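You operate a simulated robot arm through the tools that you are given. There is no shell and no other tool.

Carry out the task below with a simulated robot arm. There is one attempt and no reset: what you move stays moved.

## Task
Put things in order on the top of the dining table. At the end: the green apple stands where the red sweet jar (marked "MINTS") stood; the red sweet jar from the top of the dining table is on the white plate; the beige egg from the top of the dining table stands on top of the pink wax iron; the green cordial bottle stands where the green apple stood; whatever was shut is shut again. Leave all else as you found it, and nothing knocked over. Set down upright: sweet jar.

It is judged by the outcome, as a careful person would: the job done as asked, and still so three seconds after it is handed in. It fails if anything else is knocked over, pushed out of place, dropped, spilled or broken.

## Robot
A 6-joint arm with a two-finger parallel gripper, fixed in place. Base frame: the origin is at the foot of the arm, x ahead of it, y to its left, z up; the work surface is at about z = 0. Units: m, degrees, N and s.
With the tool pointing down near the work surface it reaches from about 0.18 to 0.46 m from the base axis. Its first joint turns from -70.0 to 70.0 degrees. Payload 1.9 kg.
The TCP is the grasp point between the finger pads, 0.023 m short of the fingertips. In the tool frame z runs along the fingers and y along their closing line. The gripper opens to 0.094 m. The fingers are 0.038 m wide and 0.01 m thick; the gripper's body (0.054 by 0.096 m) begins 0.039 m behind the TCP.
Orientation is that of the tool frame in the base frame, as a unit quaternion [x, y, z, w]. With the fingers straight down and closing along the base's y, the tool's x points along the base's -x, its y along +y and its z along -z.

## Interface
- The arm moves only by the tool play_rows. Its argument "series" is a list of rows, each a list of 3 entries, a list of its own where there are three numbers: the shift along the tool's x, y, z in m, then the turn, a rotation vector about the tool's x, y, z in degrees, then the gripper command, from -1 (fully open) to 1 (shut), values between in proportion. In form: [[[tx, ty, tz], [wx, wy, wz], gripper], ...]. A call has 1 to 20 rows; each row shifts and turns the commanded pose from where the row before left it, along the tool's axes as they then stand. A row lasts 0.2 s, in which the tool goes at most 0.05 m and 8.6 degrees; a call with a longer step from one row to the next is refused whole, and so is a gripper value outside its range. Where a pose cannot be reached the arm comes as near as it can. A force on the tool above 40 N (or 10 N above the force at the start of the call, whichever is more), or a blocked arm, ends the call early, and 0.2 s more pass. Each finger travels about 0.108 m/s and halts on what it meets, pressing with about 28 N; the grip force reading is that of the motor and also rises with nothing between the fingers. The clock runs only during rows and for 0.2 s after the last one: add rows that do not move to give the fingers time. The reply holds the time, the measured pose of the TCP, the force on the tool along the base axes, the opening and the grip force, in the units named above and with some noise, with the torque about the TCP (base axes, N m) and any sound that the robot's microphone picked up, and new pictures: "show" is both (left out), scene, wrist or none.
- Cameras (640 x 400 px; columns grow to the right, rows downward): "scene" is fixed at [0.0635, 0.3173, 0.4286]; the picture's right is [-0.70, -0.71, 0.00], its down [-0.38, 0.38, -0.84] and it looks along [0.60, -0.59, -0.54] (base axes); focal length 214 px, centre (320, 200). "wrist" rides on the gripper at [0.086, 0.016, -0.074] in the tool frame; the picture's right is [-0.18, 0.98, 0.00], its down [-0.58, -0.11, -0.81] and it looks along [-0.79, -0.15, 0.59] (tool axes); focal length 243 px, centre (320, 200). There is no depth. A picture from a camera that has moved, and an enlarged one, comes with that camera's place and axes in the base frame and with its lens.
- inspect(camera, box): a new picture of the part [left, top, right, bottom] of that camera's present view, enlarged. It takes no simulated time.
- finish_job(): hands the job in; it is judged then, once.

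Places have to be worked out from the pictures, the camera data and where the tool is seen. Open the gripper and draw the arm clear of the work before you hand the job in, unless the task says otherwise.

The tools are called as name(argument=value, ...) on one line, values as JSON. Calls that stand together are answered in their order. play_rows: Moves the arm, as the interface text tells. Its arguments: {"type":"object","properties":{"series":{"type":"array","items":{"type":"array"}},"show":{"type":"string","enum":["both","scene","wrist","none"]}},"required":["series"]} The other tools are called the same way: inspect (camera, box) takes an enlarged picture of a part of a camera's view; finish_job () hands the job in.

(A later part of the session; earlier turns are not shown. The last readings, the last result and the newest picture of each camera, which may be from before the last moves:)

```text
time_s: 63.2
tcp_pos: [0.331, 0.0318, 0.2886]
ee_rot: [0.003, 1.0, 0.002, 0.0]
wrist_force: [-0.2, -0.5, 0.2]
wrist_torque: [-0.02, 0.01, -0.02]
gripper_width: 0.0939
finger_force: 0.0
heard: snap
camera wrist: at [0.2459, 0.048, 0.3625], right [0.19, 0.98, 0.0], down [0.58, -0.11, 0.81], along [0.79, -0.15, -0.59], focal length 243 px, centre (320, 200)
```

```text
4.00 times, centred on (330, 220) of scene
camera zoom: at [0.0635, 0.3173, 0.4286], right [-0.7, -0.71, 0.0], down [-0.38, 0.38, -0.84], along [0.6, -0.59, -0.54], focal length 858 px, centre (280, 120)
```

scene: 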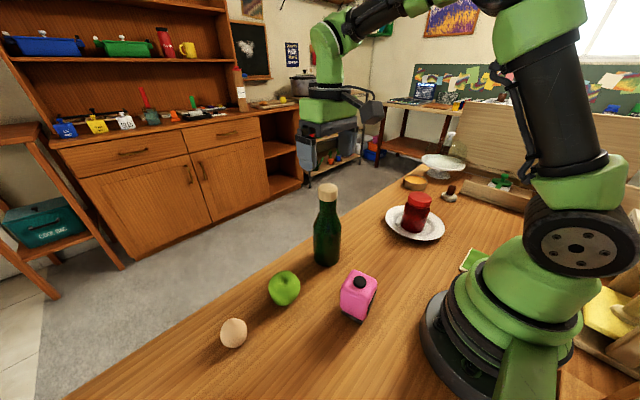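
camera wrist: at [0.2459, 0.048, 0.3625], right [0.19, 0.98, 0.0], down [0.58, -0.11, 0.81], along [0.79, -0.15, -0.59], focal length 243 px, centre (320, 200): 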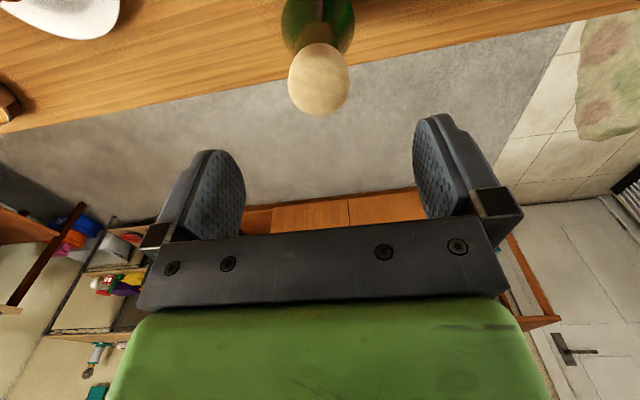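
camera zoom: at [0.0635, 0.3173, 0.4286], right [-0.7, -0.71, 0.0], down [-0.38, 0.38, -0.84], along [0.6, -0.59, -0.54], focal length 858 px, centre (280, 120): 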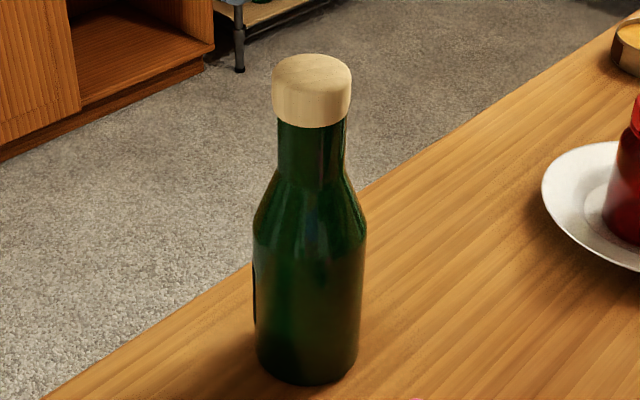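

That second "snap" came as I let go, and the cap now looks seated as it was at first, so I judge it shut again. I won't touch the cap again. I'll grip the bottle's body from the side with a tilted tool, so first I'll test beside the bottle, with empty fingers, whether the arm can reach that tilt.

play_rows(series=[[[0, -0.044, 0], [0, 0, 0], -1], [[0, -0.044, 0], [0, 0, 0], -1], [[0, -0.044, 0], [0, 0, 0], -1], [[0, 0, 0], [0, 0, -8.2], -1], [[0, 0, 0], [0, 0, -8.2], -1], [[0, 0, 0], [0, 0, -8.2], -1], [[0, 0, 0], [0, 0, -8.2], -1], [[0, 0, 0], [0, 0, -8.2], -1], [[0, 0, 0], [0, 0, -8.2], -1], [[0, 0, 0], [0, 0, -8.2], -1], [[0, 0, 0], [0, 0, -8.2], -1], [[0, 0, 0], [0, 0, -8.2], -1], [[0, 0, 0], [0, 0, -8.2], -1], [[0, 0, 0], [0, 0, -8.2], -1], [[0, 0, 0], [0, 0, 0], -1]])

```text
time_s: 66.4
tcp_pos: [0.3312, -0.0988, 0.2856]
ee_rot: [0.708, -0.706, -0.001, -0.001]
wrist_force: [-0.5, 0.0, 0.6]
wrist_torque: [0.01, -0.02, 0.02]
gripper_width: 0.0942
finger_force: 0.1
camera wrist: at [0.3151, -0.1854, 0.3613], right [-0.98, 0.18, 0.0], down [0.11, 0.58, 0.81], along [0.15, 0.79, -0.59], focal length 243 px, centre (320, 200)
```

scene: 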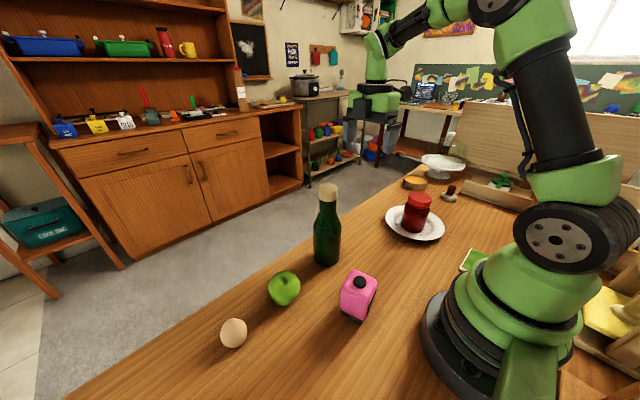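
wrist: 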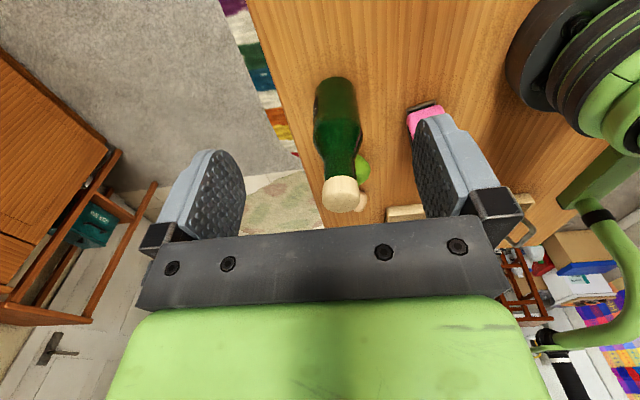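

The tool turned fine to 90° yaw. Now I'll test tilting it 55° so the fingers point forward and down toward the bottle.

play_rows(series=[[[0, 0, 0], [0, -7.86, 0], -1], [[0, 0, 0], [0, -7.86, 0], -1], [[0, 0, 0], [0, -7.86, 0], -1], [[0, 0, 0], [0, -7.86, 0], -1], [[0, 0, 0], [0, -7.86, 0], -1], [[0, 0, 0], [0, -7.86, 0], -1], [[0, 0, 0], [0, -7.86, 0], -1], [[0, 0, 0], [0, 0, 0], -1]])

```text
time_s: 68.2
tcp_pos: [0.3373, -0.0856, 0.2859]
ee_rot: [-0.625, 0.629, 0.327, 0.328]
wrist_force: [0.4, 0.1, -0.1]
wrist_torque: [0.02, 0.0, 0.01]
gripper_width: 0.0938
finger_force: 0.1
out of reach, approached as far as the arm can: row 7
camera wrist: at [0.3226, -0.1955, 0.2587], right [-0.98, 0.11, 0.15], down [0.11, -0.33, 0.94], along [0.15, 0.94, 0.31], focal length 243 px, centre (320, 200)
```

scene: 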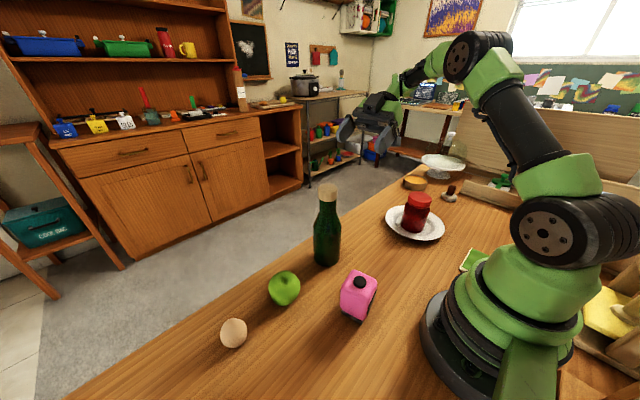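
wrist: 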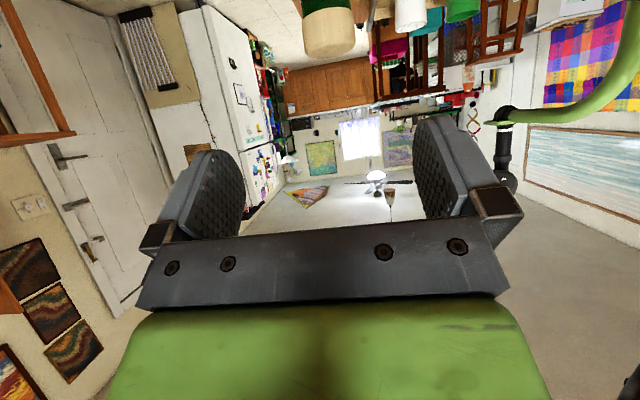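

The 55° tilt works; only the far, high position fell a little short. I'll lower beside the bottle, on its −y side, to grasp height and check that I'm lined up.

play_rows(series=[[[0.0239, 0, 0.0238], [0, 0, 0], -1], [[0.0239, 0, 0.0238], [0, 0, 0], -1], [[0.0239, 0, 0.0238], [0, 0, 0], -1], [[0.0239, 0, 0.0238], [0, 0, 0], -1], [[0.0239, 0, 0.0238], [0, 0, 0], -1], [[0, 0, 0], [0, 0, 0], -1]])

inspect(camera="scene", box=[260, 130, 480, 280])

```text
time_s: 69.6
tcp_pos: [0.3496, -0.0517, 0.1214]
ee_rot: [-0.626, 0.629, 0.327, 0.325]
wrist_force: [0.5, 0.3, -0.5]
wrist_torque: [-0.03, -0.01, -0.01]
gripper_width: 0.0943
finger_force: 0.1
out of reach, approached as far as the arm can: row 4, 5
camera wrist: at [0.3352, -0.1615, 0.0942], right [-0.98, 0.11, 0.16], down [0.11, -0.33, 0.94], along [0.15, 0.94, 0.31], focal length 243 px, centre (320, 200)
```

scene: 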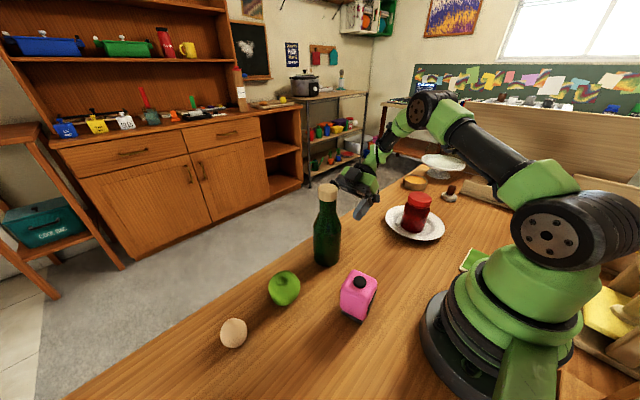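
wrist: 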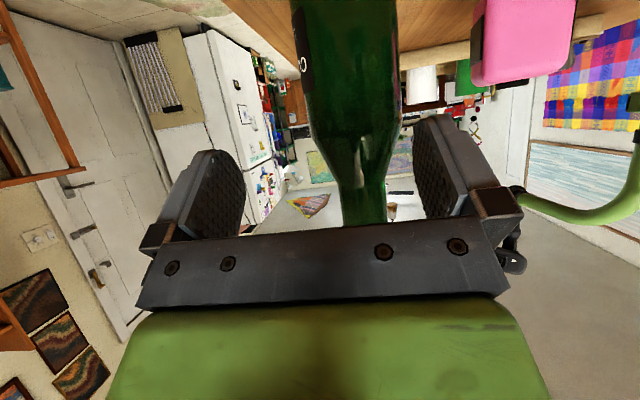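

```text
2.67 times, centred on (370, 205) of scene
camera zoom: at [0.0635, 0.3173, 0.4286], right [-0.7, -0.71, 0.0], down [-0.38, 0.38, -0.84], along [0.6, -0.59, -0.54], focal length 572 px, centre (187, 187)
```

zoom: 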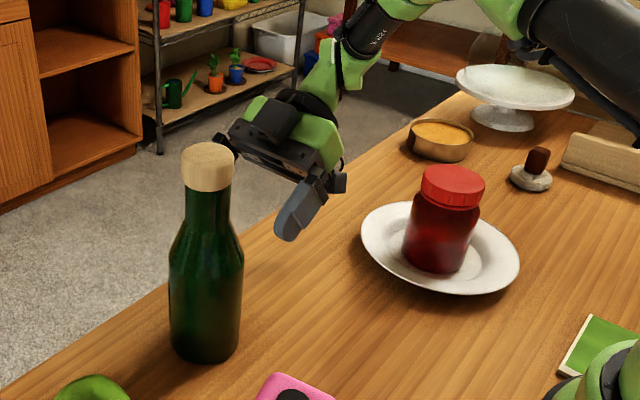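

The arm falls short here because the wrist is twisted too far sideways at this spot. Before grasping, I'll test empty-handed whether a similar tilt works over the apple's old spot, where the bottle must go. I'll go up first, then across, then yaw.

play_rows(series=[[[-0.0278, 0, -0.0195], [0, 0, 0], -1], [[-0.0278, 0, -0.0195], [0, 0, 0], -1], [[-0.0278, 0, -0.0195], [0, 0, 0], -1], [[-0.0278, 0, -0.0195], [0, 0, 0], -1], [[-0.0278, 0, -0.0195], [0, 0, 0], -1], [[-0.0201, 0.0201, 0.0287], [0, 0, 0], -1], [[-0.0201, 0.0201, 0.0287], [0, 0, 0], -1], [[-0.0201, 0.0201, 0.0287], [0, 0, 0], -1], [[-0.0201, 0.0201, 0.0287], [0, 0, 0], -1], [[-0.0201, 0.0201, 0.0287], [0, 0, 0], -1], [[-0.0201, 0.0201, 0.0287], [0, 0, 0], -1], [[-0.0201, 0.0201, 0.0287], [0, 0, 0], -1], [[-0.0201, 0.0201, 0.0287], [0, 0, 0], -1], [[0, 0, 0], [0, 0, 0], -1]])

```text
time_s: 72.6
tcp_pos: [0.1891, 0.2267, 0.2954]
ee_rot: [-0.626, 0.627, 0.328, 0.328]
wrist_force: [0.0, -0.3, -0.4]
wrist_torque: [0.0, 0.01, 0.03]
gripper_width: 0.0938
finger_force: 0.1
camera wrist: at [0.1734, 0.1165, 0.2672], right [-0.98, 0.11, 0.15], down [0.11, -0.33, 0.94], along [0.15, 0.94, 0.31], focal length 243 px, centre (320, 200)
```

scene: 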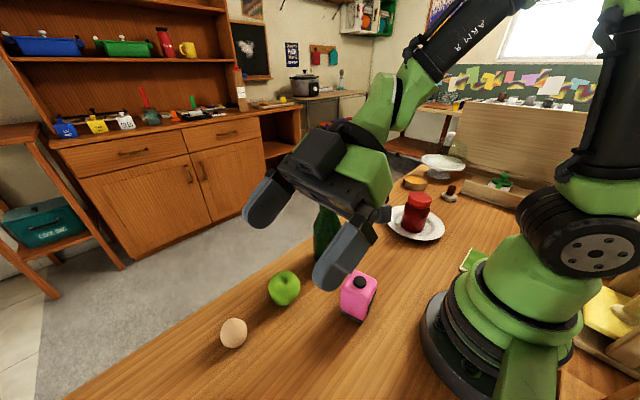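
wrist: 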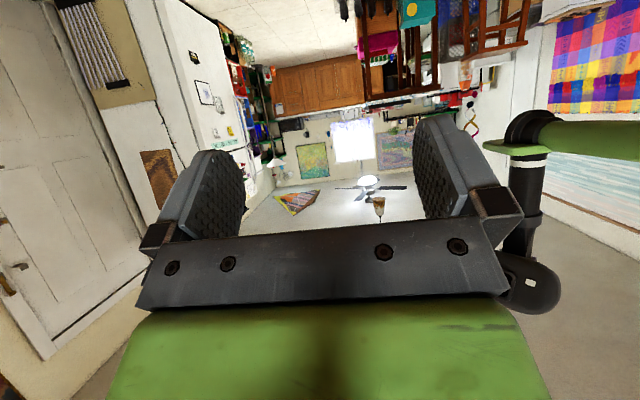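

This tilt is reachable over here. I'll shift to the apple's old spot and yaw to about 138°, so the camera arm would clear both the iron and the apple, still high up.

play_rows(series=[[[0, 0.039, 0], [0, 0, 0], -1], [[0, 0, 0], [-6.55, 0, -4.59], -1], [[0, 0, 0], [-6.55, 0, -4.59], -1], [[0, 0, 0], [-6.55, 0, -4.59], -1], [[0, 0, 0], [-6.55, 0, -4.59], -1], [[0, 0, 0], [-6.55, 0, -4.59], -1], [[0, 0, 0], [-6.55, 0, -4.59], -1], [[0, 0, 0], [0, 0, 0], -1]])

```text
time_s: 74.4
tcp_pos: [0.1525, 0.2273, 0.2945]
ee_rot: [0.828, -0.317, -0.431, -0.166]
wrist_force: [-0.7, -0.7, 0.4]
wrist_torque: [0.03, 0.0, -0.04]
gripper_width: 0.094
finger_force: 0.1
camera wrist: at [0.2243, 0.1415, 0.2661], right [-0.74, -0.66, 0.15], down [0.32, -0.14, 0.94], along [-0.6, 0.74, 0.31], focal length 243 px, centre (320, 200)
```

scene: 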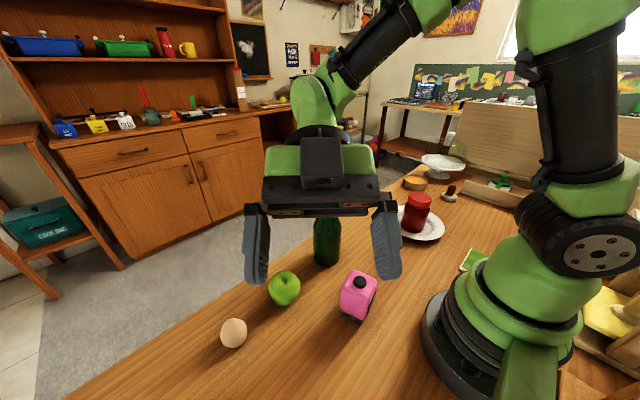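
wrist: 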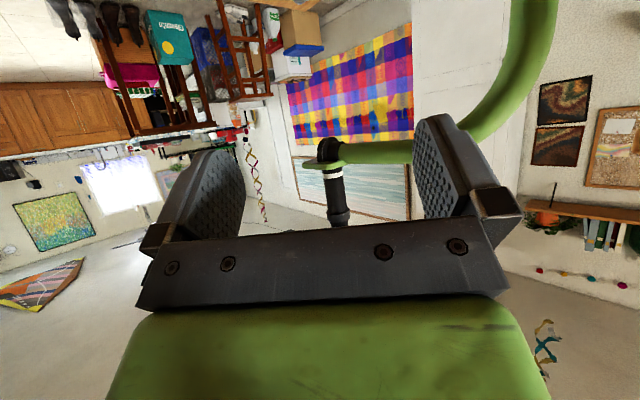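

The pose is reached exactly at height. I'll yaw another 10° to keep the camera further from the iron, and test part of the descent.

play_rows(series=[[[0, 0, 0], [-4.1, 0, -2.87], -1], [[0, 0, 0], [-4.1, 0, -2.87], -1], [[0, 0, 0], [0, 0, 0], -1], [[0.0328, 0, 0.023], [0, 0, 0], -1], [[0.0328, 0, 0.023], [0, 0, 0], -1], [[0.0328, 0, 0.023], [0, 0, 0], -1], [[0, 0, 0], [0, 0, 0], -1]])

```text
time_s: 76.0
tcp_pos: [0.1592, 0.2591, 0.1932]
ee_rot: [0.853, -0.247, -0.442, -0.126]
wrist_force: [-0.3, 0.4, -0.5]
wrist_torque: [-0.04, 0.0, -0.02]
gripper_width: 0.0939
finger_force: 0.0
out of reach, approached as far as the arm can: row 5, 6
camera wrist: at [0.2445, 0.187, 0.1659], right [-0.61, -0.78, 0.15], down [0.33, -0.08, 0.94], along [-0.72, 0.63, 0.31], focal length 243 px, centre (320, 200)
```

scene: 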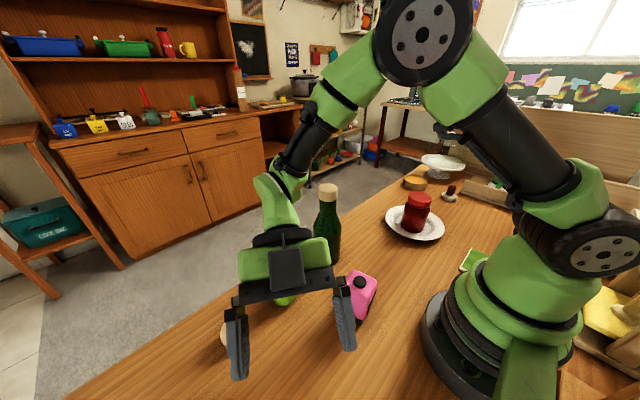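
wrist: 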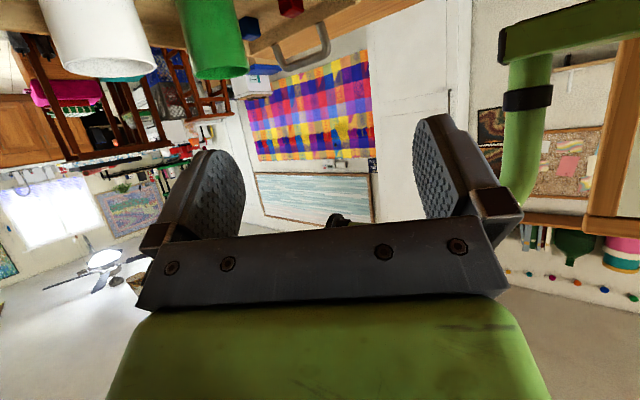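

With this roll the last wrist joint hits its limit low down. The mirrored roll, with the camera on top and the fingers nearly horizontal, should be easier on the wrist, so I'll go up, un-tilt and yaw back round to test that.

play_rows(series=[[[-0.0328, 0, -0.023], [0, 0, 0], -1], [[-0.0328, 0, -0.023], [0, 0, 0], -1], [[-0.0328, 0, -0.023], [0, 0, 0], -1], [[0, 0, 0], [0, 7.86, 0], -1], [[0, 0, 0], [0, 7.86, 0], -1], [[0, 0, 0], [0, 7.86, 0], -1], [[0, 0, 0], [0, 7.86, 0], -1], [[0, 0, 0], [0, 7.86, 0], -1], [[0, 0, 0], [0, 7.86, 0], -1], [[0, 0, 0], [0, 7.86, 0], -1], [[0, 0, 0], [0, 0, 8.5], -1], [[0, 0, 0], [0, 0, 8.5], -1], [[0, 0, 0], [0, 0, 8.5], -1], [[0, 0, 0], [0, 0, 8.5], -1], [[0, 0, 0], [0, 0, 8.5], -1], [[0, 0, 0], [0, 0, 8.5], -1], [[0, 0, 0], [0, 0, 8.5], -1], [[0, 0, 0], [0, 0, 8.5], -1], [[0, 0, 0], [0, 0, 8.5], -1], [[0, 0, 0], [0, 0, 0], -1]])

```text
time_s: 80.2
tcp_pos: [0.1569, 0.2593, 0.3124]
ee_rot: [-0.583, 0.813, 0.001, 0.001]
wrist_force: [-0.2, 0.3, 0.5]
wrist_torque: [0.01, -0.02, 0.01]
gripper_width: 0.0939
finger_force: 0.1
camera wrist: at [0.1151, 0.1813, 0.3878], right [-0.87, 0.49, 0.0], down [0.29, 0.51, 0.81], along [0.4, 0.7, -0.59], focal length 243 px, centre (320, 200)
```

scene: 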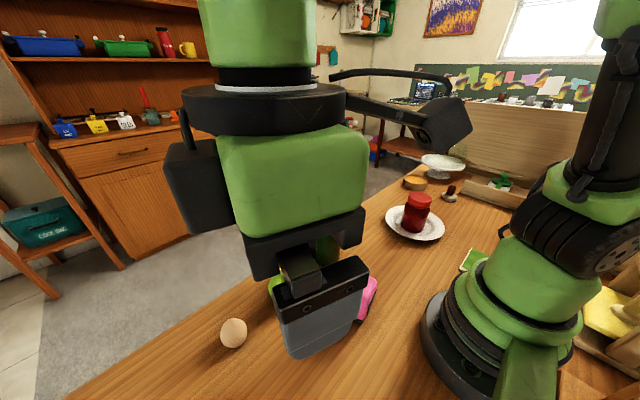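
wrist: 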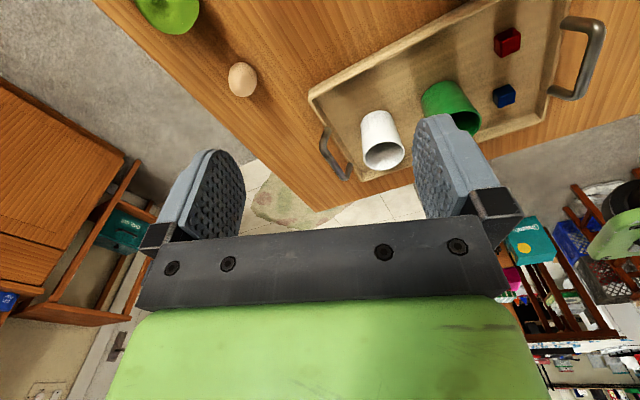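

There's a black motor box on the side opposite the camera, and I need to account for it. I'll continue the yaw to −30° and then tilt camera-up, still high.

play_rows(series=[[[0, 0, 0], [0, 0, 8.42], -1], [[0, 0, 0], [0, 0, 8.42], -1], [[0, 0, 0], [0, 0, 8.42], -1], [[0, 0, 0], [0, 0, 8.42], -1], [[0, 0, 0], [0, 0, 8.42], -1], [[0, 0, 0], [0, 0, 8.42], -1], [[0, 0, 0], [0, 0, 8.42], -1], [[0, 0, 0], [0, 0, 8.42], -1], [[0, 0, 0], [0, 0, 8.42], -1], [[0, 0, 0], [0, 0, 8.42], -1], [[0, 0, 0], [0, 0, 8.42], -1], [[0, 0, 0], [0, 0, 8.42], -1], [[0, 0, 0], [0, 0, 0], -1]], show="scene")

play_rows(series=[[[0, 0, 0], [0, 8.33, 0], -1], [[0, 0, 0], [0, 8.33, 0], -1], [[0, 0, 0], [0, 8.33, 0], -1], [[0, 0, 0], [0, 8.33, 0], -1], [[0, 0, 0], [0, 8.33, 0], -1], [[0, 0, 0], [0, 8.33, 0], -1], [[0, 0, 0], [0, 8.33, 0], -1], [[0, 0, 0], [0, 8.33, 0], -1], [[0, 0, 0], [0, 8.33, 0], -1], [[0, 0, 0], [0, 0, 0], -1]])

```text
time_s: 83.0
tcp_pos: [0.1561, 0.2585, 0.3132]
ee_rot: [0.256, 0.967, 0.002, 0.0]
wrist_force: [-1.1, -0.5, 0.1]
wrist_torque: [0.01, -0.01, -0.01]
gripper_width: 0.0939
finger_force: 0.0
```

scene: 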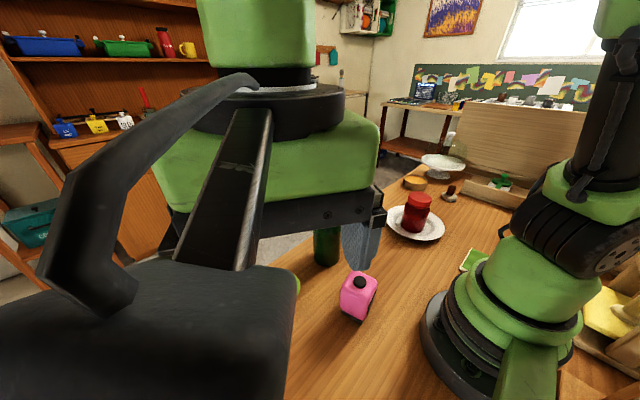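

```text
time_s: 85.2
tcp_pos: [0.1565, 0.2574, 0.3131]
ee_rot: [0.202, 0.767, 0.157, -0.589]
wrist_force: [-0.2, -0.1, -0.1]
wrist_torque: [0.01, 0.01, -0.01]
gripper_width: 0.094
finger_force: 0.0
camera wrist: at [0.209, 0.2475, 0.4168], right [0.53, 0.83, -0.17], down [0.75, -0.55, -0.36], along [-0.39, 0.06, -0.92], focal length 243 px, centre (320, 200)
```

scene: 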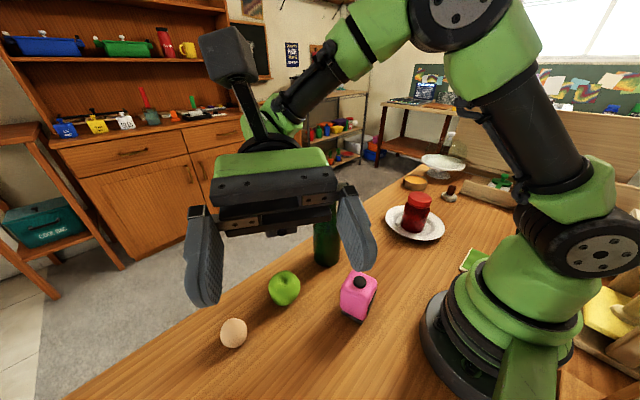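
wrist: 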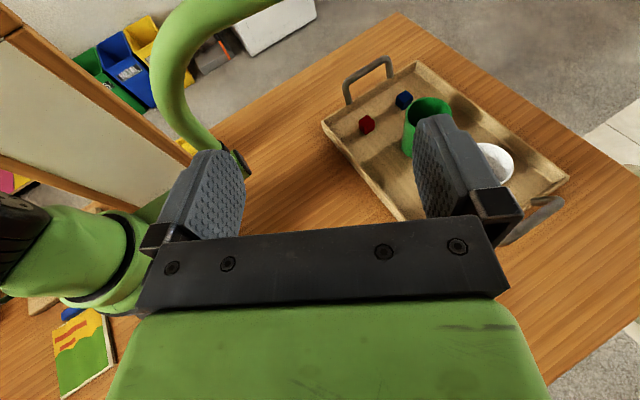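

The camera-up tilt of 75° is reached exactly. I'll lower over the apple's old spot, still empty, to about z = 0.15 and check the reach.

play_rows(series=[[[-0.0368, -0.0058, 0.008], [0, 0, 0], -1], [[-0.0368, -0.0058, 0.008], [0, 0, 0], -1], [[-0.0368, -0.0058, 0.008], [0, 0, 0], -1], [[-0.0368, -0.0058, 0.008], [0, 0, 0], -1], [[0, 0, 0], [0, 0, 0], -1]])

```text
time_s: 86.4
tcp_pos: [0.1537, 0.2342, 0.1634]
ee_rot: [0.202, 0.767, 0.157, -0.588]
wrist_force: [0.6, -0.3, -0.5]
wrist_torque: [-0.02, -0.01, -0.02]
gripper_width: 0.0939
finger_force: 0.1
camera wrist: at [0.2042, 0.2243, 0.2657], right [0.53, 0.83, -0.17], down [0.75, -0.55, -0.35], along [-0.39, 0.05, -0.92], focal length 243 px, centre (320, 200)
```

scene: 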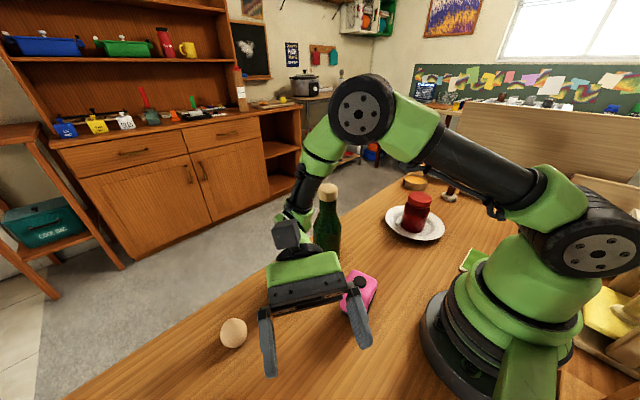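
wrist: 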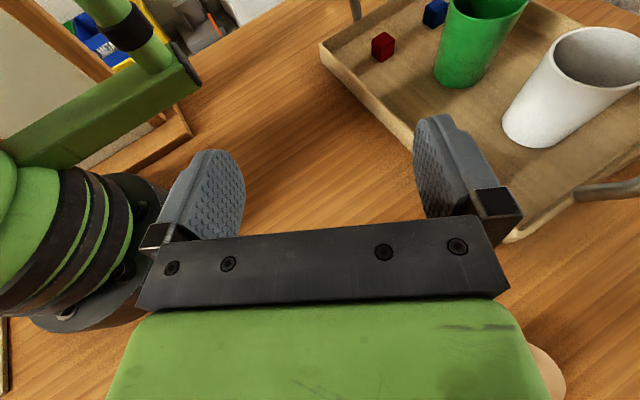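

It's reached, with no limits hit. I'll lower the last bit to z about 0.125 to confirm that the placing pose itself is reachable.

play_rows(series=[[[-0.0368, -0.0058, 0.008], [0, 0, 0], -1], [[0, 0, 0], [0, 0, 0], -1]])

inspect(camera="scene", box=[220, 180, 420, 400])

```text
time_s: 87.0
tcp_pos: [0.1505, 0.2297, 0.1249]
ee_rot: [0.202, 0.767, 0.157, -0.588]
wrist_force: [-0.7, 0.2, 0.4]
wrist_torque: [0.02, 0.0, -0.01]
gripper_width: 0.0937
finger_force: 0.1
camera wrist: at [0.2015, 0.2193, 0.2284], right [0.53, 0.83, -0.17], down [0.75, -0.55, -0.35], along [-0.39, 0.05, -0.92], focal length 243 px, centre (320, 200)
```

scene: 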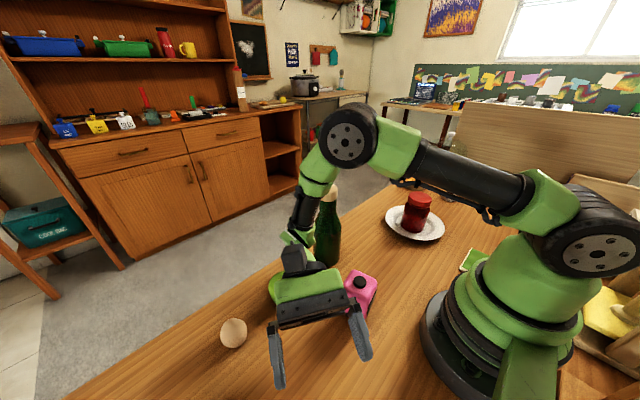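
wrist: 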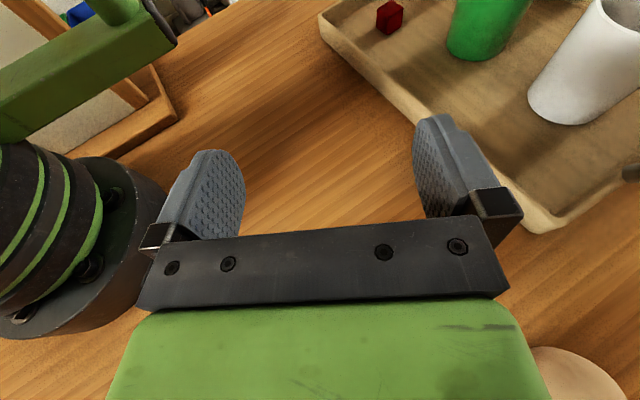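

```text
1.82 times, centred on (320, 290) of scene
camera zoom: at [0.0635, 0.3173, 0.4286], right [-0.7, -0.71, 0.0], down [-0.38, 0.38, -0.84], along [0.6, -0.59, -0.54], focal length 390 px, centre (320, 36)
```

zoom: 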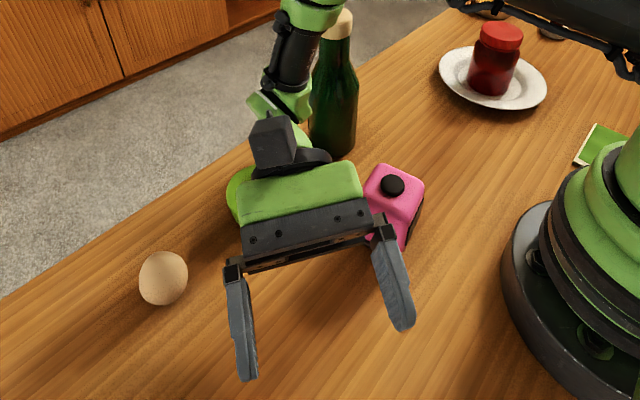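

The placing pose is fully reachable and nothing was touched. Now I'll go up and across to the bottle, yawing so the fingers point along +y.

play_rows(series=[[[0.0359, 0, -0.0096], [0, 0, 0], -1], [[0.0359, 0, -0.0096], [0, 0, 0], -1], [[0.0359, 0, -0.0096], [0, 0, 0], -1], [[0.0359, 0, -0.0096], [0, 0, 0], -1], [[0.0359, 0, -0.0096], [0, 0, 0], -1], [[-0.0092, -0.0171, -0.0345], [0, 0, 0], -1], [[-0.0092, -0.0171, -0.0345], [0, 0, 0], -1], [[-0.0092, -0.0171, -0.0345], [0, 0, 0], -1], [[-0.0092, -0.0171, -0.0345], [0, 0, 0], -1], [[0, 0, 0], [-7.244, 0, 1.941], -1], [[0, 0, 0], [-7.244, 0, 1.941], -1], [[0, 0, 0], [-7.244, 0, 1.941], -1], [[0, 0, 0], [-7.244, 0, 1.941], -1], [[0, 0, 0], [-7.244, 0, 1.941], -1], [[0, 0, 0], [-7.244, 0, 1.941], -1], [[0, 0, 0], [-7.244, 0, 1.941], -1], [[0, 0, 0], [-7.244, 0, 1.941], -1], [[0, 0, 0], [0, 0, 0], -1]])

```text
time_s: 90.8
tcp_pos: [0.227, 0.1034, 0.298]
ee_rot: [0.559, 0.563, 0.429, -0.432]
wrist_force: [-0.1, 0.4, -0.6]
wrist_torque: [0.01, 0.0, 0.0]
gripper_width: 0.0942
finger_force: 0.0
out of reach, approached as far as the arm can: row 9
camera wrist: at [0.2438, 0.054, 0.4016], right [0.98, -0.04, -0.18], down [-0.1, -0.93, -0.36], along [-0.15, 0.37, -0.92], focal length 243 px, centre (320, 200)
```

scene: 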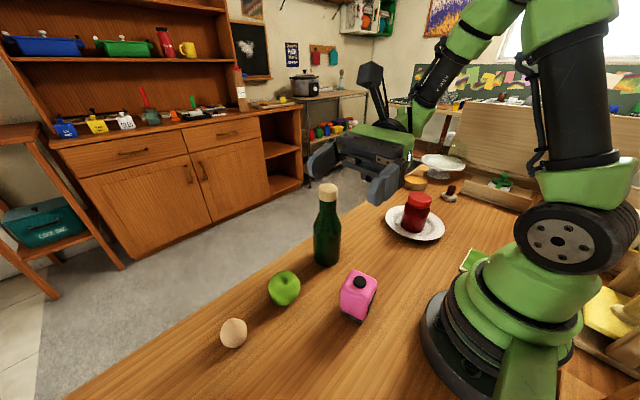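
wrist: 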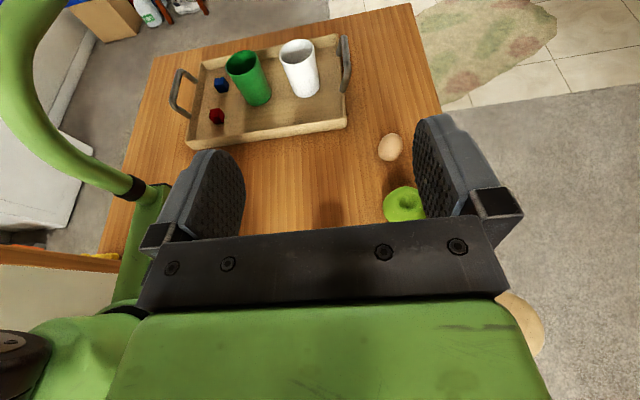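

The tilt is right, with the fingers pointing along +y. I'll move to the −y side of the bottle, still high.

play_rows(series=[[[-0.0095, 0.0206, -0.0354], [0, 0, 0], -1], [[-0.0095, 0.0206, -0.0354], [0, 0, 0], -1], [[-0.0095, 0.0206, -0.0354], [0, 0, 0], -1], [[-0.0095, 0.0206, -0.0354], [0, 0, 0], -1], [[-0.0095, 0.0206, -0.0354], [0, 0, 0], -1], [[0, 0, 0], [0, 0, 0], -1]])

```text
time_s: 92.2
tcp_pos: [0.3288, -0.0773, 0.297]
ee_rot: [0.558, 0.563, 0.43, -0.433]
wrist_force: [0.6, 0.1, 0.5]
wrist_torque: [0.01, 0.0, -0.03]
gripper_width: 0.0938
finger_force: 0.0
camera wrist: at [0.3469, -0.1273, 0.4012], right [0.98, -0.04, -0.18], down [-0.1, -0.93, -0.36], along [-0.15, 0.37, -0.92], focal length 243 px, centre (320, 200)
```

scene: 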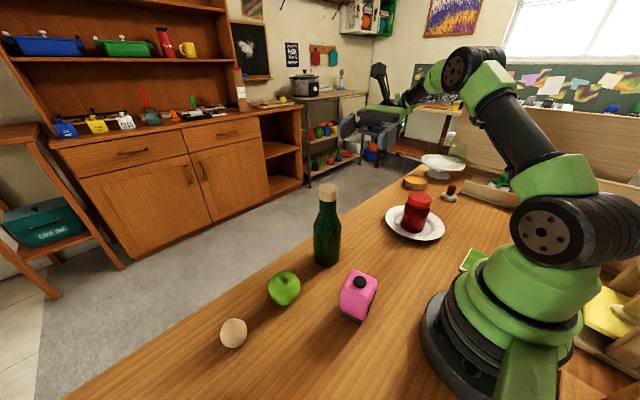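
wrist: 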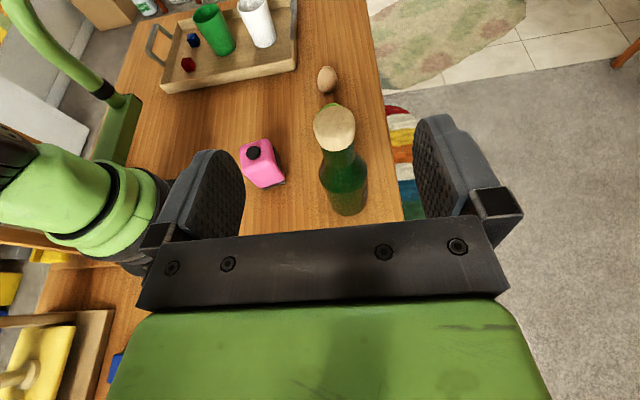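

Lined up on the bottle's −y side. I'll lower to grasp height, z about 0.12, keeping about 5 cm between the fingertips and the bottle.

play_rows(series=[[[-0.0344, 0, 0.0092], [0, 0, 0], -1], [[-0.0344, 0, 0.0092], [0, 0, 0], -1], [[-0.0344, 0, 0.0092], [0, 0, 0], -1], [[-0.0344, 0, 0.0092], [0, 0, 0], -1], [[-0.0344, 0, 0.0092], [0, 0, 0], -1], [[0, 0, 0], [0, 0, 0], -1]])

inspect(camera="scene", box=[270, 130, 490, 280])

```text
time_s: 93.6
tcp_pos: [0.3296, -0.0788, 0.1201]
ee_rot: [0.558, 0.563, 0.43, -0.432]
wrist_force: [0.1, 0.2, 0.5]
wrist_torque: [0.0, 0.01, -0.04]
gripper_width: 0.0938
finger_force: 0.1
camera wrist: at [0.348, -0.1284, 0.2247], right [0.98, -0.04, -0.18], down [-0.1, -0.93, -0.36], along [-0.15, 0.37, -0.92], focal length 243 px, centre (320, 200)
```

scene: 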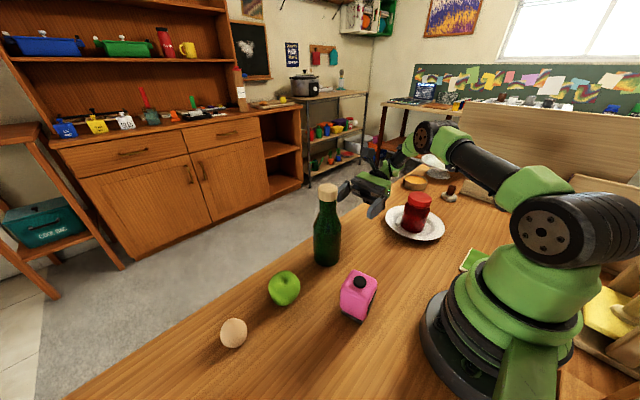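
wrist: 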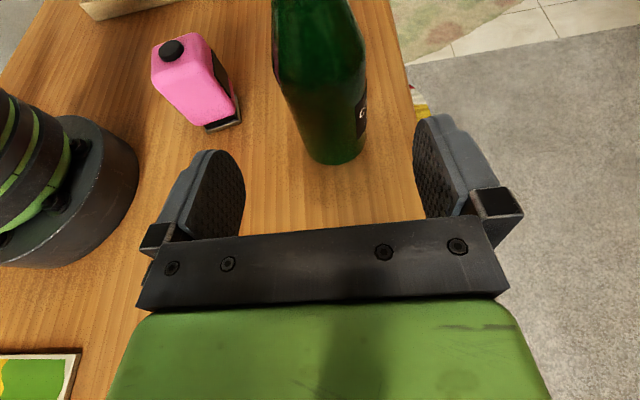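

```text
2.67 times, centred on (380, 205) of scene
camera zoom: at [0.0635, 0.3173, 0.4286], right [-0.7, -0.71, 0.0], down [-0.38, 0.38, -0.84], along [0.6, -0.59, -0.54], focal length 572 px, centre (160, 187)
```

zoom: 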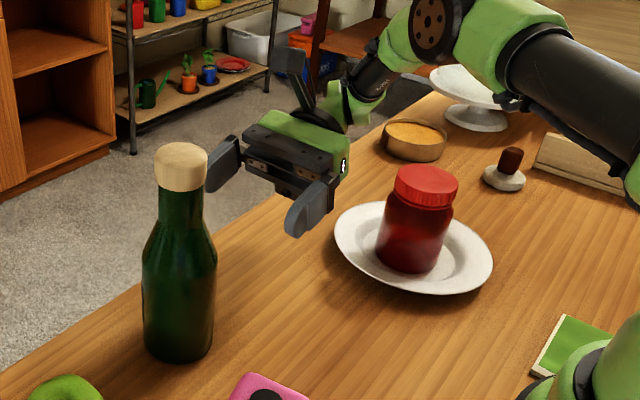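

The bottle axis is at x about 0.329, matching the tool. I'll advance horizontally toward the bottle with open fingers and stop about 2.5 cm short to check clearances.

play_rows(series=[[[0.0052, 0, 0.0193], [0, 0, 0], -1], [[0.0052, 0, 0.0193], [0, 0, 0], -1], [[0.0052, 0, 0.0193], [0, 0, 0], -1], [[0.0052, 0, 0.0193], [0, 0, 0], -1], [[0, 0, 0], [0, 0, 0], -1]])

inspect(camera="scene", box=[270, 130, 430, 280])

```text
time_s: 94.8
tcp_pos: [0.331, 0.0012, 0.1215]
ee_rot: [0.558, 0.563, 0.429, -0.432]
wrist_force: [-0.1, 1.2, 0.0]
wrist_torque: [0.01, -0.04, -0.02]
gripper_width: 0.0941
finger_force: 0.1
camera wrist: at [0.3483, -0.0483, 0.2239], right [0.98, -0.04, -0.18], down [-0.1, -0.93, -0.36], along [-0.15, 0.37, -0.92], focal length 243 px, centre (320, 200)
```

scene: 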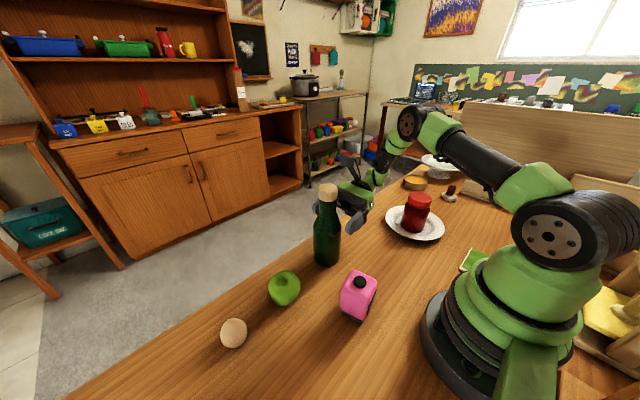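
wrist: 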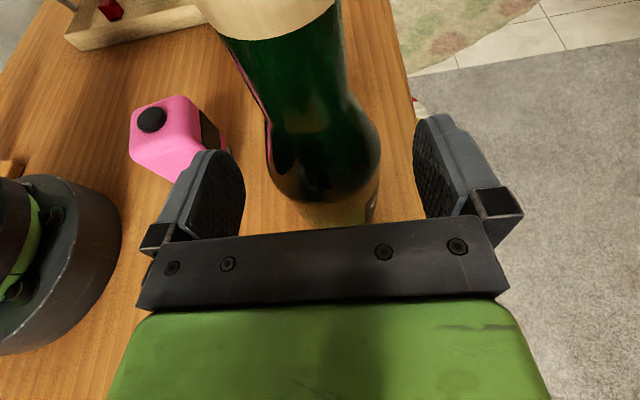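

```text
2.67 times, centred on (350, 205) of scene
camera zoom: at [0.0635, 0.3173, 0.4286], right [-0.7, -0.71, 0.0], down [-0.38, 0.38, -0.84], along [0.6, -0.59, -0.54], focal length 572 px, centre (240, 187)
```

zoom: 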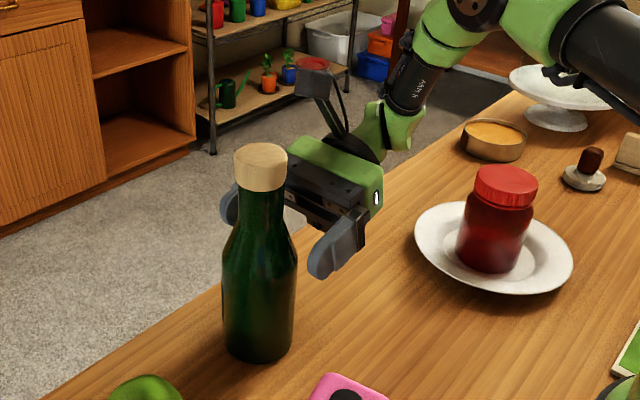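

The bottle body sits centred between the fingers and the camera clears the cap. I'll advance the last 2.4 cm slowly.

play_rows(series=[[[0.0021, 0, 0.0077], [0, 0, 0], -1], [[0.0021, 0, 0.0077], [0, 0, 0], -1], [[0.0021, 0, 0.0077], [0, 0, 0], -1], [[0, 0, 0], [0, 0, 0], -1]])

inspect(camera="scene", box=[270, 130, 430, 280])

```text
time_s: 95.8
tcp_pos: [0.3305, 0.0248, 0.1197]
ee_rot: [0.558, 0.563, 0.43, -0.432]
wrist_force: [0.1, 0.5, -1.0]
wrist_torque: [-0.01, -0.02, 0.01]
gripper_width: 0.0939
finger_force: 0.2
camera wrist: at [0.3481, -0.0247, 0.2238], right [0.98, -0.04, -0.18], down [-0.1, -0.93, -0.36], along [-0.15, 0.37, -0.92], focal length 243 px, centre (320, 200)
```

scene: 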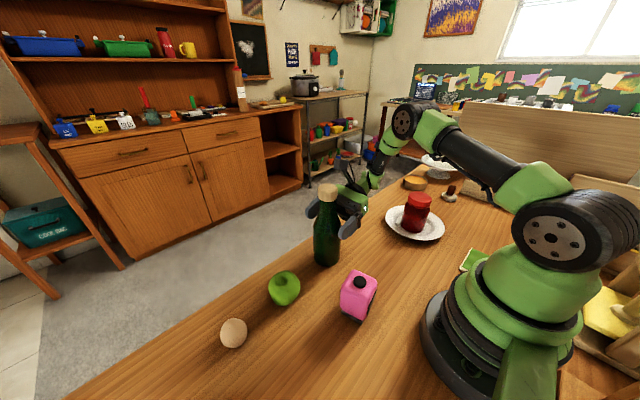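
wrist: 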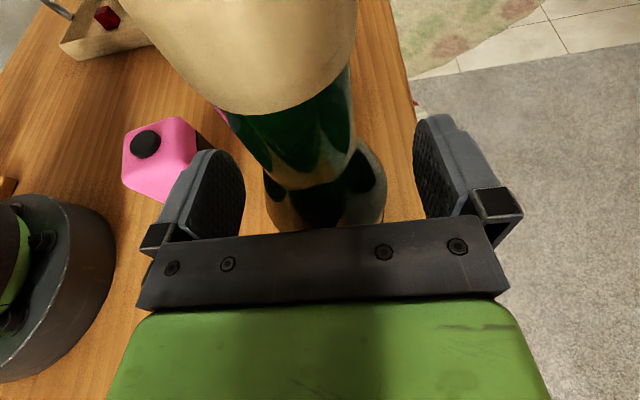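

```text
2.67 times, centred on (350, 205) of scene
camera zoom: at [0.0635, 0.3173, 0.4286], right [-0.7, -0.71, 0.0], down [-0.38, 0.38, -0.84], along [0.6, -0.59, -0.54], focal length 572 px, centre (240, 187)
```

zoom: 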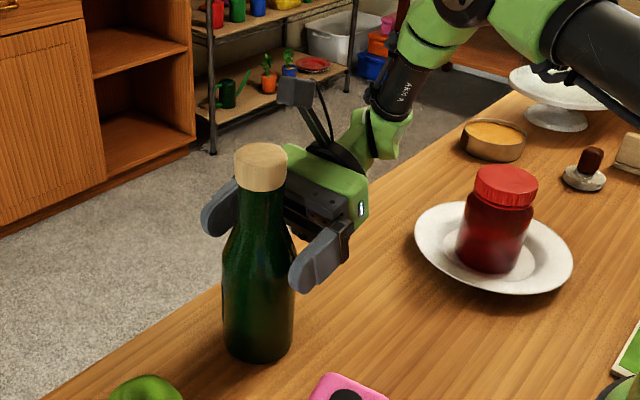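

The fingers straddle the upper body, below the cap. I'll lower 5 mm for more contact on the straight part and close gently.

play_rows(series=[[[-0.0048, 0, 0.0013], [0, 0, 0], -1], [[0, 0, 0], [0, 0, 0], -0.6], [[0, 0, 0], [0, 0, 0], -0.3], [[0, 0, 0], [0, 0, 0], 0.0], [[0, 0, 0], [0, 0, 0], 0.4], [[0, 0, 0], [0, 0, 0], 1], [[0, 0, 0], [0, 0, 0], 1], [[0, 0, 0], [0, 0, 0], 1]])

inspect(camera="scene", box=[270, 130, 430, 280])

```text
time_s: 97.6
tcp_pos: [0.3295, 0.0242, 0.1159]
ee_rot: [0.558, 0.563, 0.429, -0.433]
wrist_force: [0.1, -0.9, 0.1]
wrist_torque: [0.04, 0.02, 0.01]
gripper_width: 0.0674
finger_force: 28.2
camera wrist: at [0.3475, -0.0249, 0.2188], right [0.98, -0.04, -0.18], down [-0.1, -0.93, -0.36], along [-0.15, 0.37, -0.92], focal length 243 px, centre (320, 200)
```

scene: 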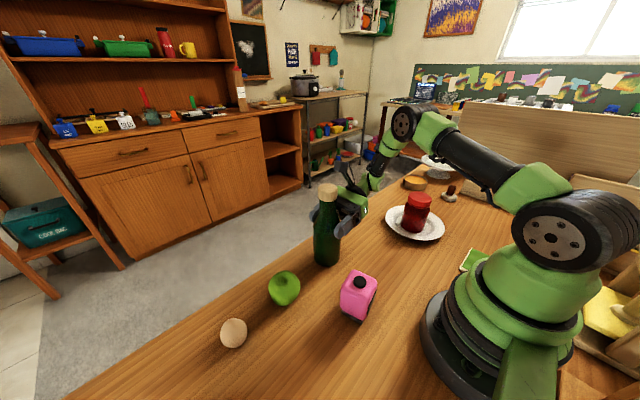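
wrist: 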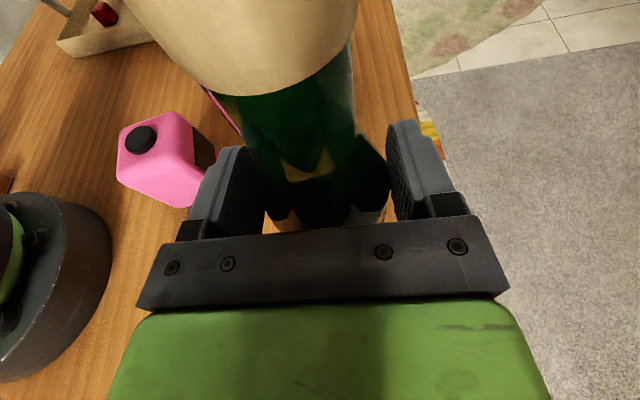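

```text
2.67 times, centred on (350, 205) of scene
camera zoom: at [0.0635, 0.3173, 0.4286], right [-0.7, -0.71, 0.0], down [-0.38, 0.38, -0.84], along [0.6, -0.59, -0.54], focal length 572 px, centre (240, 187)
```

zoom: 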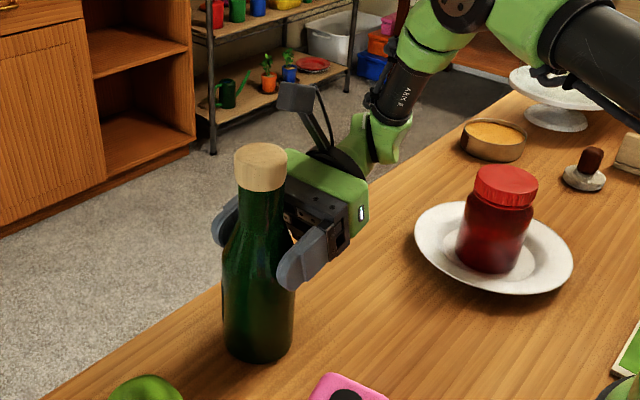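

The bottle is gripped by its body at 67 mm, with no snap this time. I'll lift it slightly to confirm the whole bottle comes up upright with the cap on.

play_rows(series=[[[0.0097, 0, -0.0026], [0, 0, 0], 1], [[0.0193, 0, -0.0052], [0, 0, 0], 1], [[0, 0, 0], [0, 0, 0], 1]])

inspect(camera="scene", box=[270, 130, 430, 280])

```text
time_s: 98.4
tcp_pos: [0.3298, 0.0251, 0.1456]
ee_rot: [0.558, 0.562, 0.43, -0.433]
wrist_force: [0.1, 0.0, -3.5]
wrist_torque: [0.0, -0.01, 0.02]
gripper_width: 0.0675
finger_force: 28.0
camera wrist: at [0.3467, -0.0251, 0.2482], right [0.98, -0.04, -0.18], down [-0.1, -0.93, -0.36], along [-0.15, 0.37, -0.92], focal length 243 px, centre (320, 200)
```

scene: 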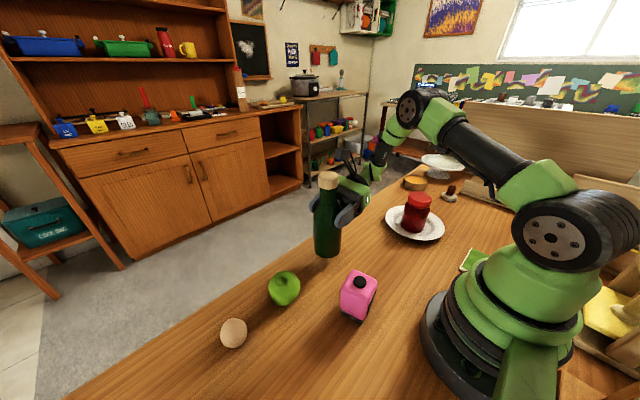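
wrist: 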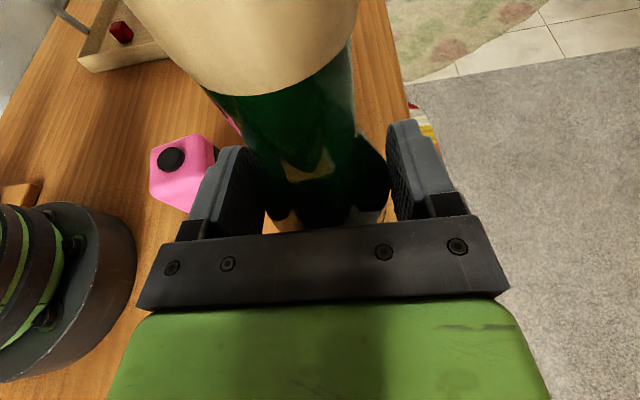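

```text
2.67 times, centred on (350, 205) of scene
camera zoom: at [0.0635, 0.3173, 0.4286], right [-0.7, -0.71, 0.0], down [-0.38, 0.38, -0.84], along [0.6, -0.59, -0.54], focal length 572 px, centre (240, 187)
```

zoom: 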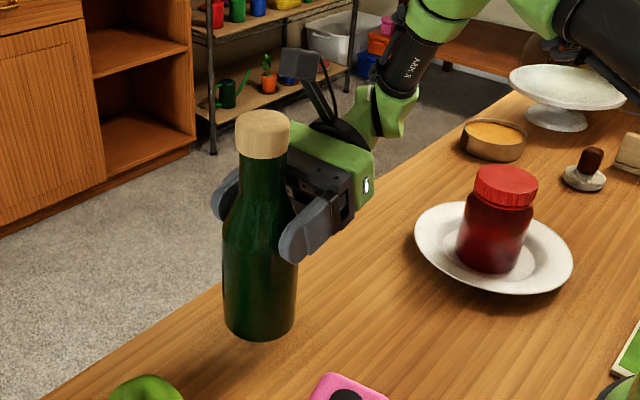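

The bottle came up cleanly, 3.5 N in total and cap on. I'll lift higher and carry it round in stages to above the apple's old spot.

play_rows(series=[[[0.0326, 0, -0.0087], [0, 0, 0], 1], [[0.0326, 0, -0.0087], [0, 0, 0], 1], [[0.0326, 0, -0.0087], [0, 0, 0], 1], [[0.0326, 0, -0.0087], [0, 0, 0], 1], [[0.0049, -0.0225, 0.0182], [0, 0, 0], 1], [[0.0049, -0.0225, 0.0182], [0, 0, 0], 1], [[0.0049, -0.0225, 0.0182], [0, 0, 0], 1], [[0.0049, -0.0225, 0.0182], [0, 0, 0], 1], [[0, 0, 0], [7.244, 0, -1.941], 1], [[0, 0, 0], [7.244, 0, -1.941], 1], [[0, 0, 0], [7.244, 0, -1.941], 1], [[0, 0, 0], [7.244, 0, -1.941], 1], [[0, 0, 0], [0, 0, 0], 1]])

```text
time_s: 101.2
tcp_pos: [0.2399, 0.0997, 0.2807]
ee_rot: [0.393, 0.688, 0.304, -0.529]
wrist_force: [0.2, -0.1, -3.5]
wrist_torque: [0.02, -0.04, 0.01]
gripper_width: 0.0673
finger_force: 28.2
camera wrist: at [0.2795, 0.0655, 0.3832], right [0.87, 0.46, -0.18], down [0.38, -0.85, -0.35], along [-0.31, 0.24, -0.92], focal length 243 px, centre (320, 200)
```

scene: 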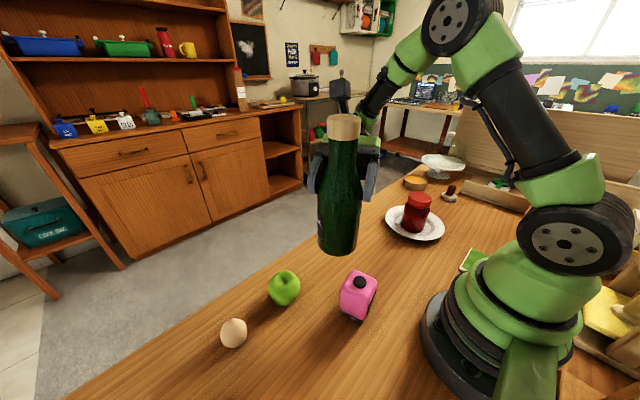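
wrist: 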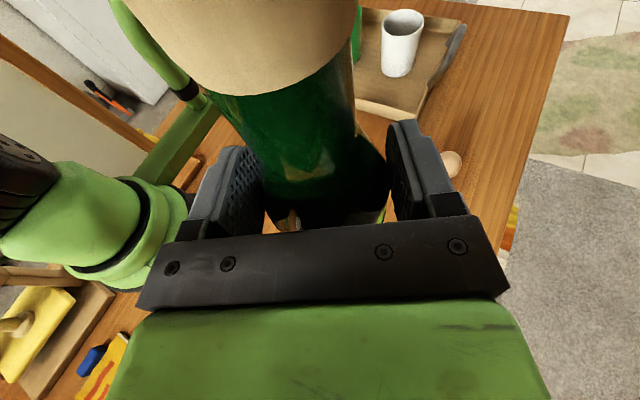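

Still secure and upright. I'll continue: move on, turn the last 30°, and arrive above the placing spot.

play_rows(series=[[[0.0074, -0.0028, 0.0276], [0, 0, 0], 1], [[0.0074, -0.0028, 0.0276], [0, 0, 0], 1], [[0.0074, -0.0028, 0.0276], [0, 0, 0], 1], [[0, 0, 0], [7.244, 0, -1.941], 1], [[0, 0, 0], [7.244, 0, -1.941], 1], [[0, 0, 0], [7.244, 0, -1.941], 1], [[0, 0, 0], [7.244, 0, -1.941], 1], [[0.0073, 0.015, 0.0273], [0, 0, 0], 1], [[0.0073, 0.015, 0.0273], [0, 0, 0], 1], [[0, 0, 0], [0, 0, 0], 1]])

```text
time_s: 103.4
tcp_pos: [0.155, 0.2238, 0.2812]
ee_rot: [0.202, 0.767, 0.156, -0.588]
wrist_force: [-0.4, -0.8, -3.5]
wrist_torque: [-0.02, 0.03, -0.01]
gripper_width: 0.0673
finger_force: 28.2
camera wrist: at [0.2061, 0.2129, 0.3838], right [0.53, 0.83, -0.18], down [0.75, -0.55, -0.35], along [-0.39, 0.05, -0.92], focal length 243 px, centre (320, 200)
```

scene: 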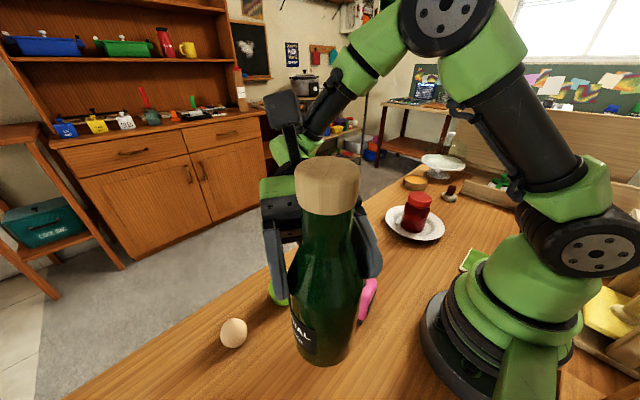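
wrist: 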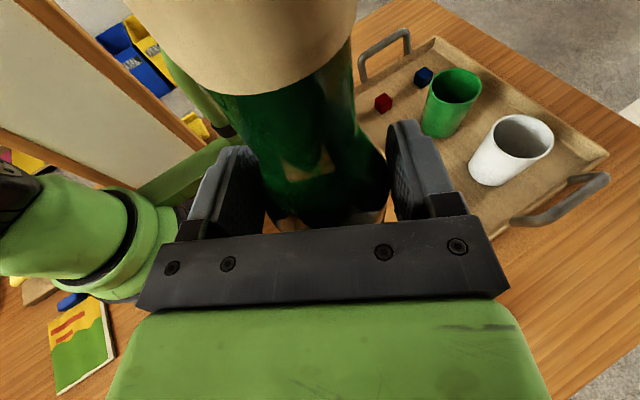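

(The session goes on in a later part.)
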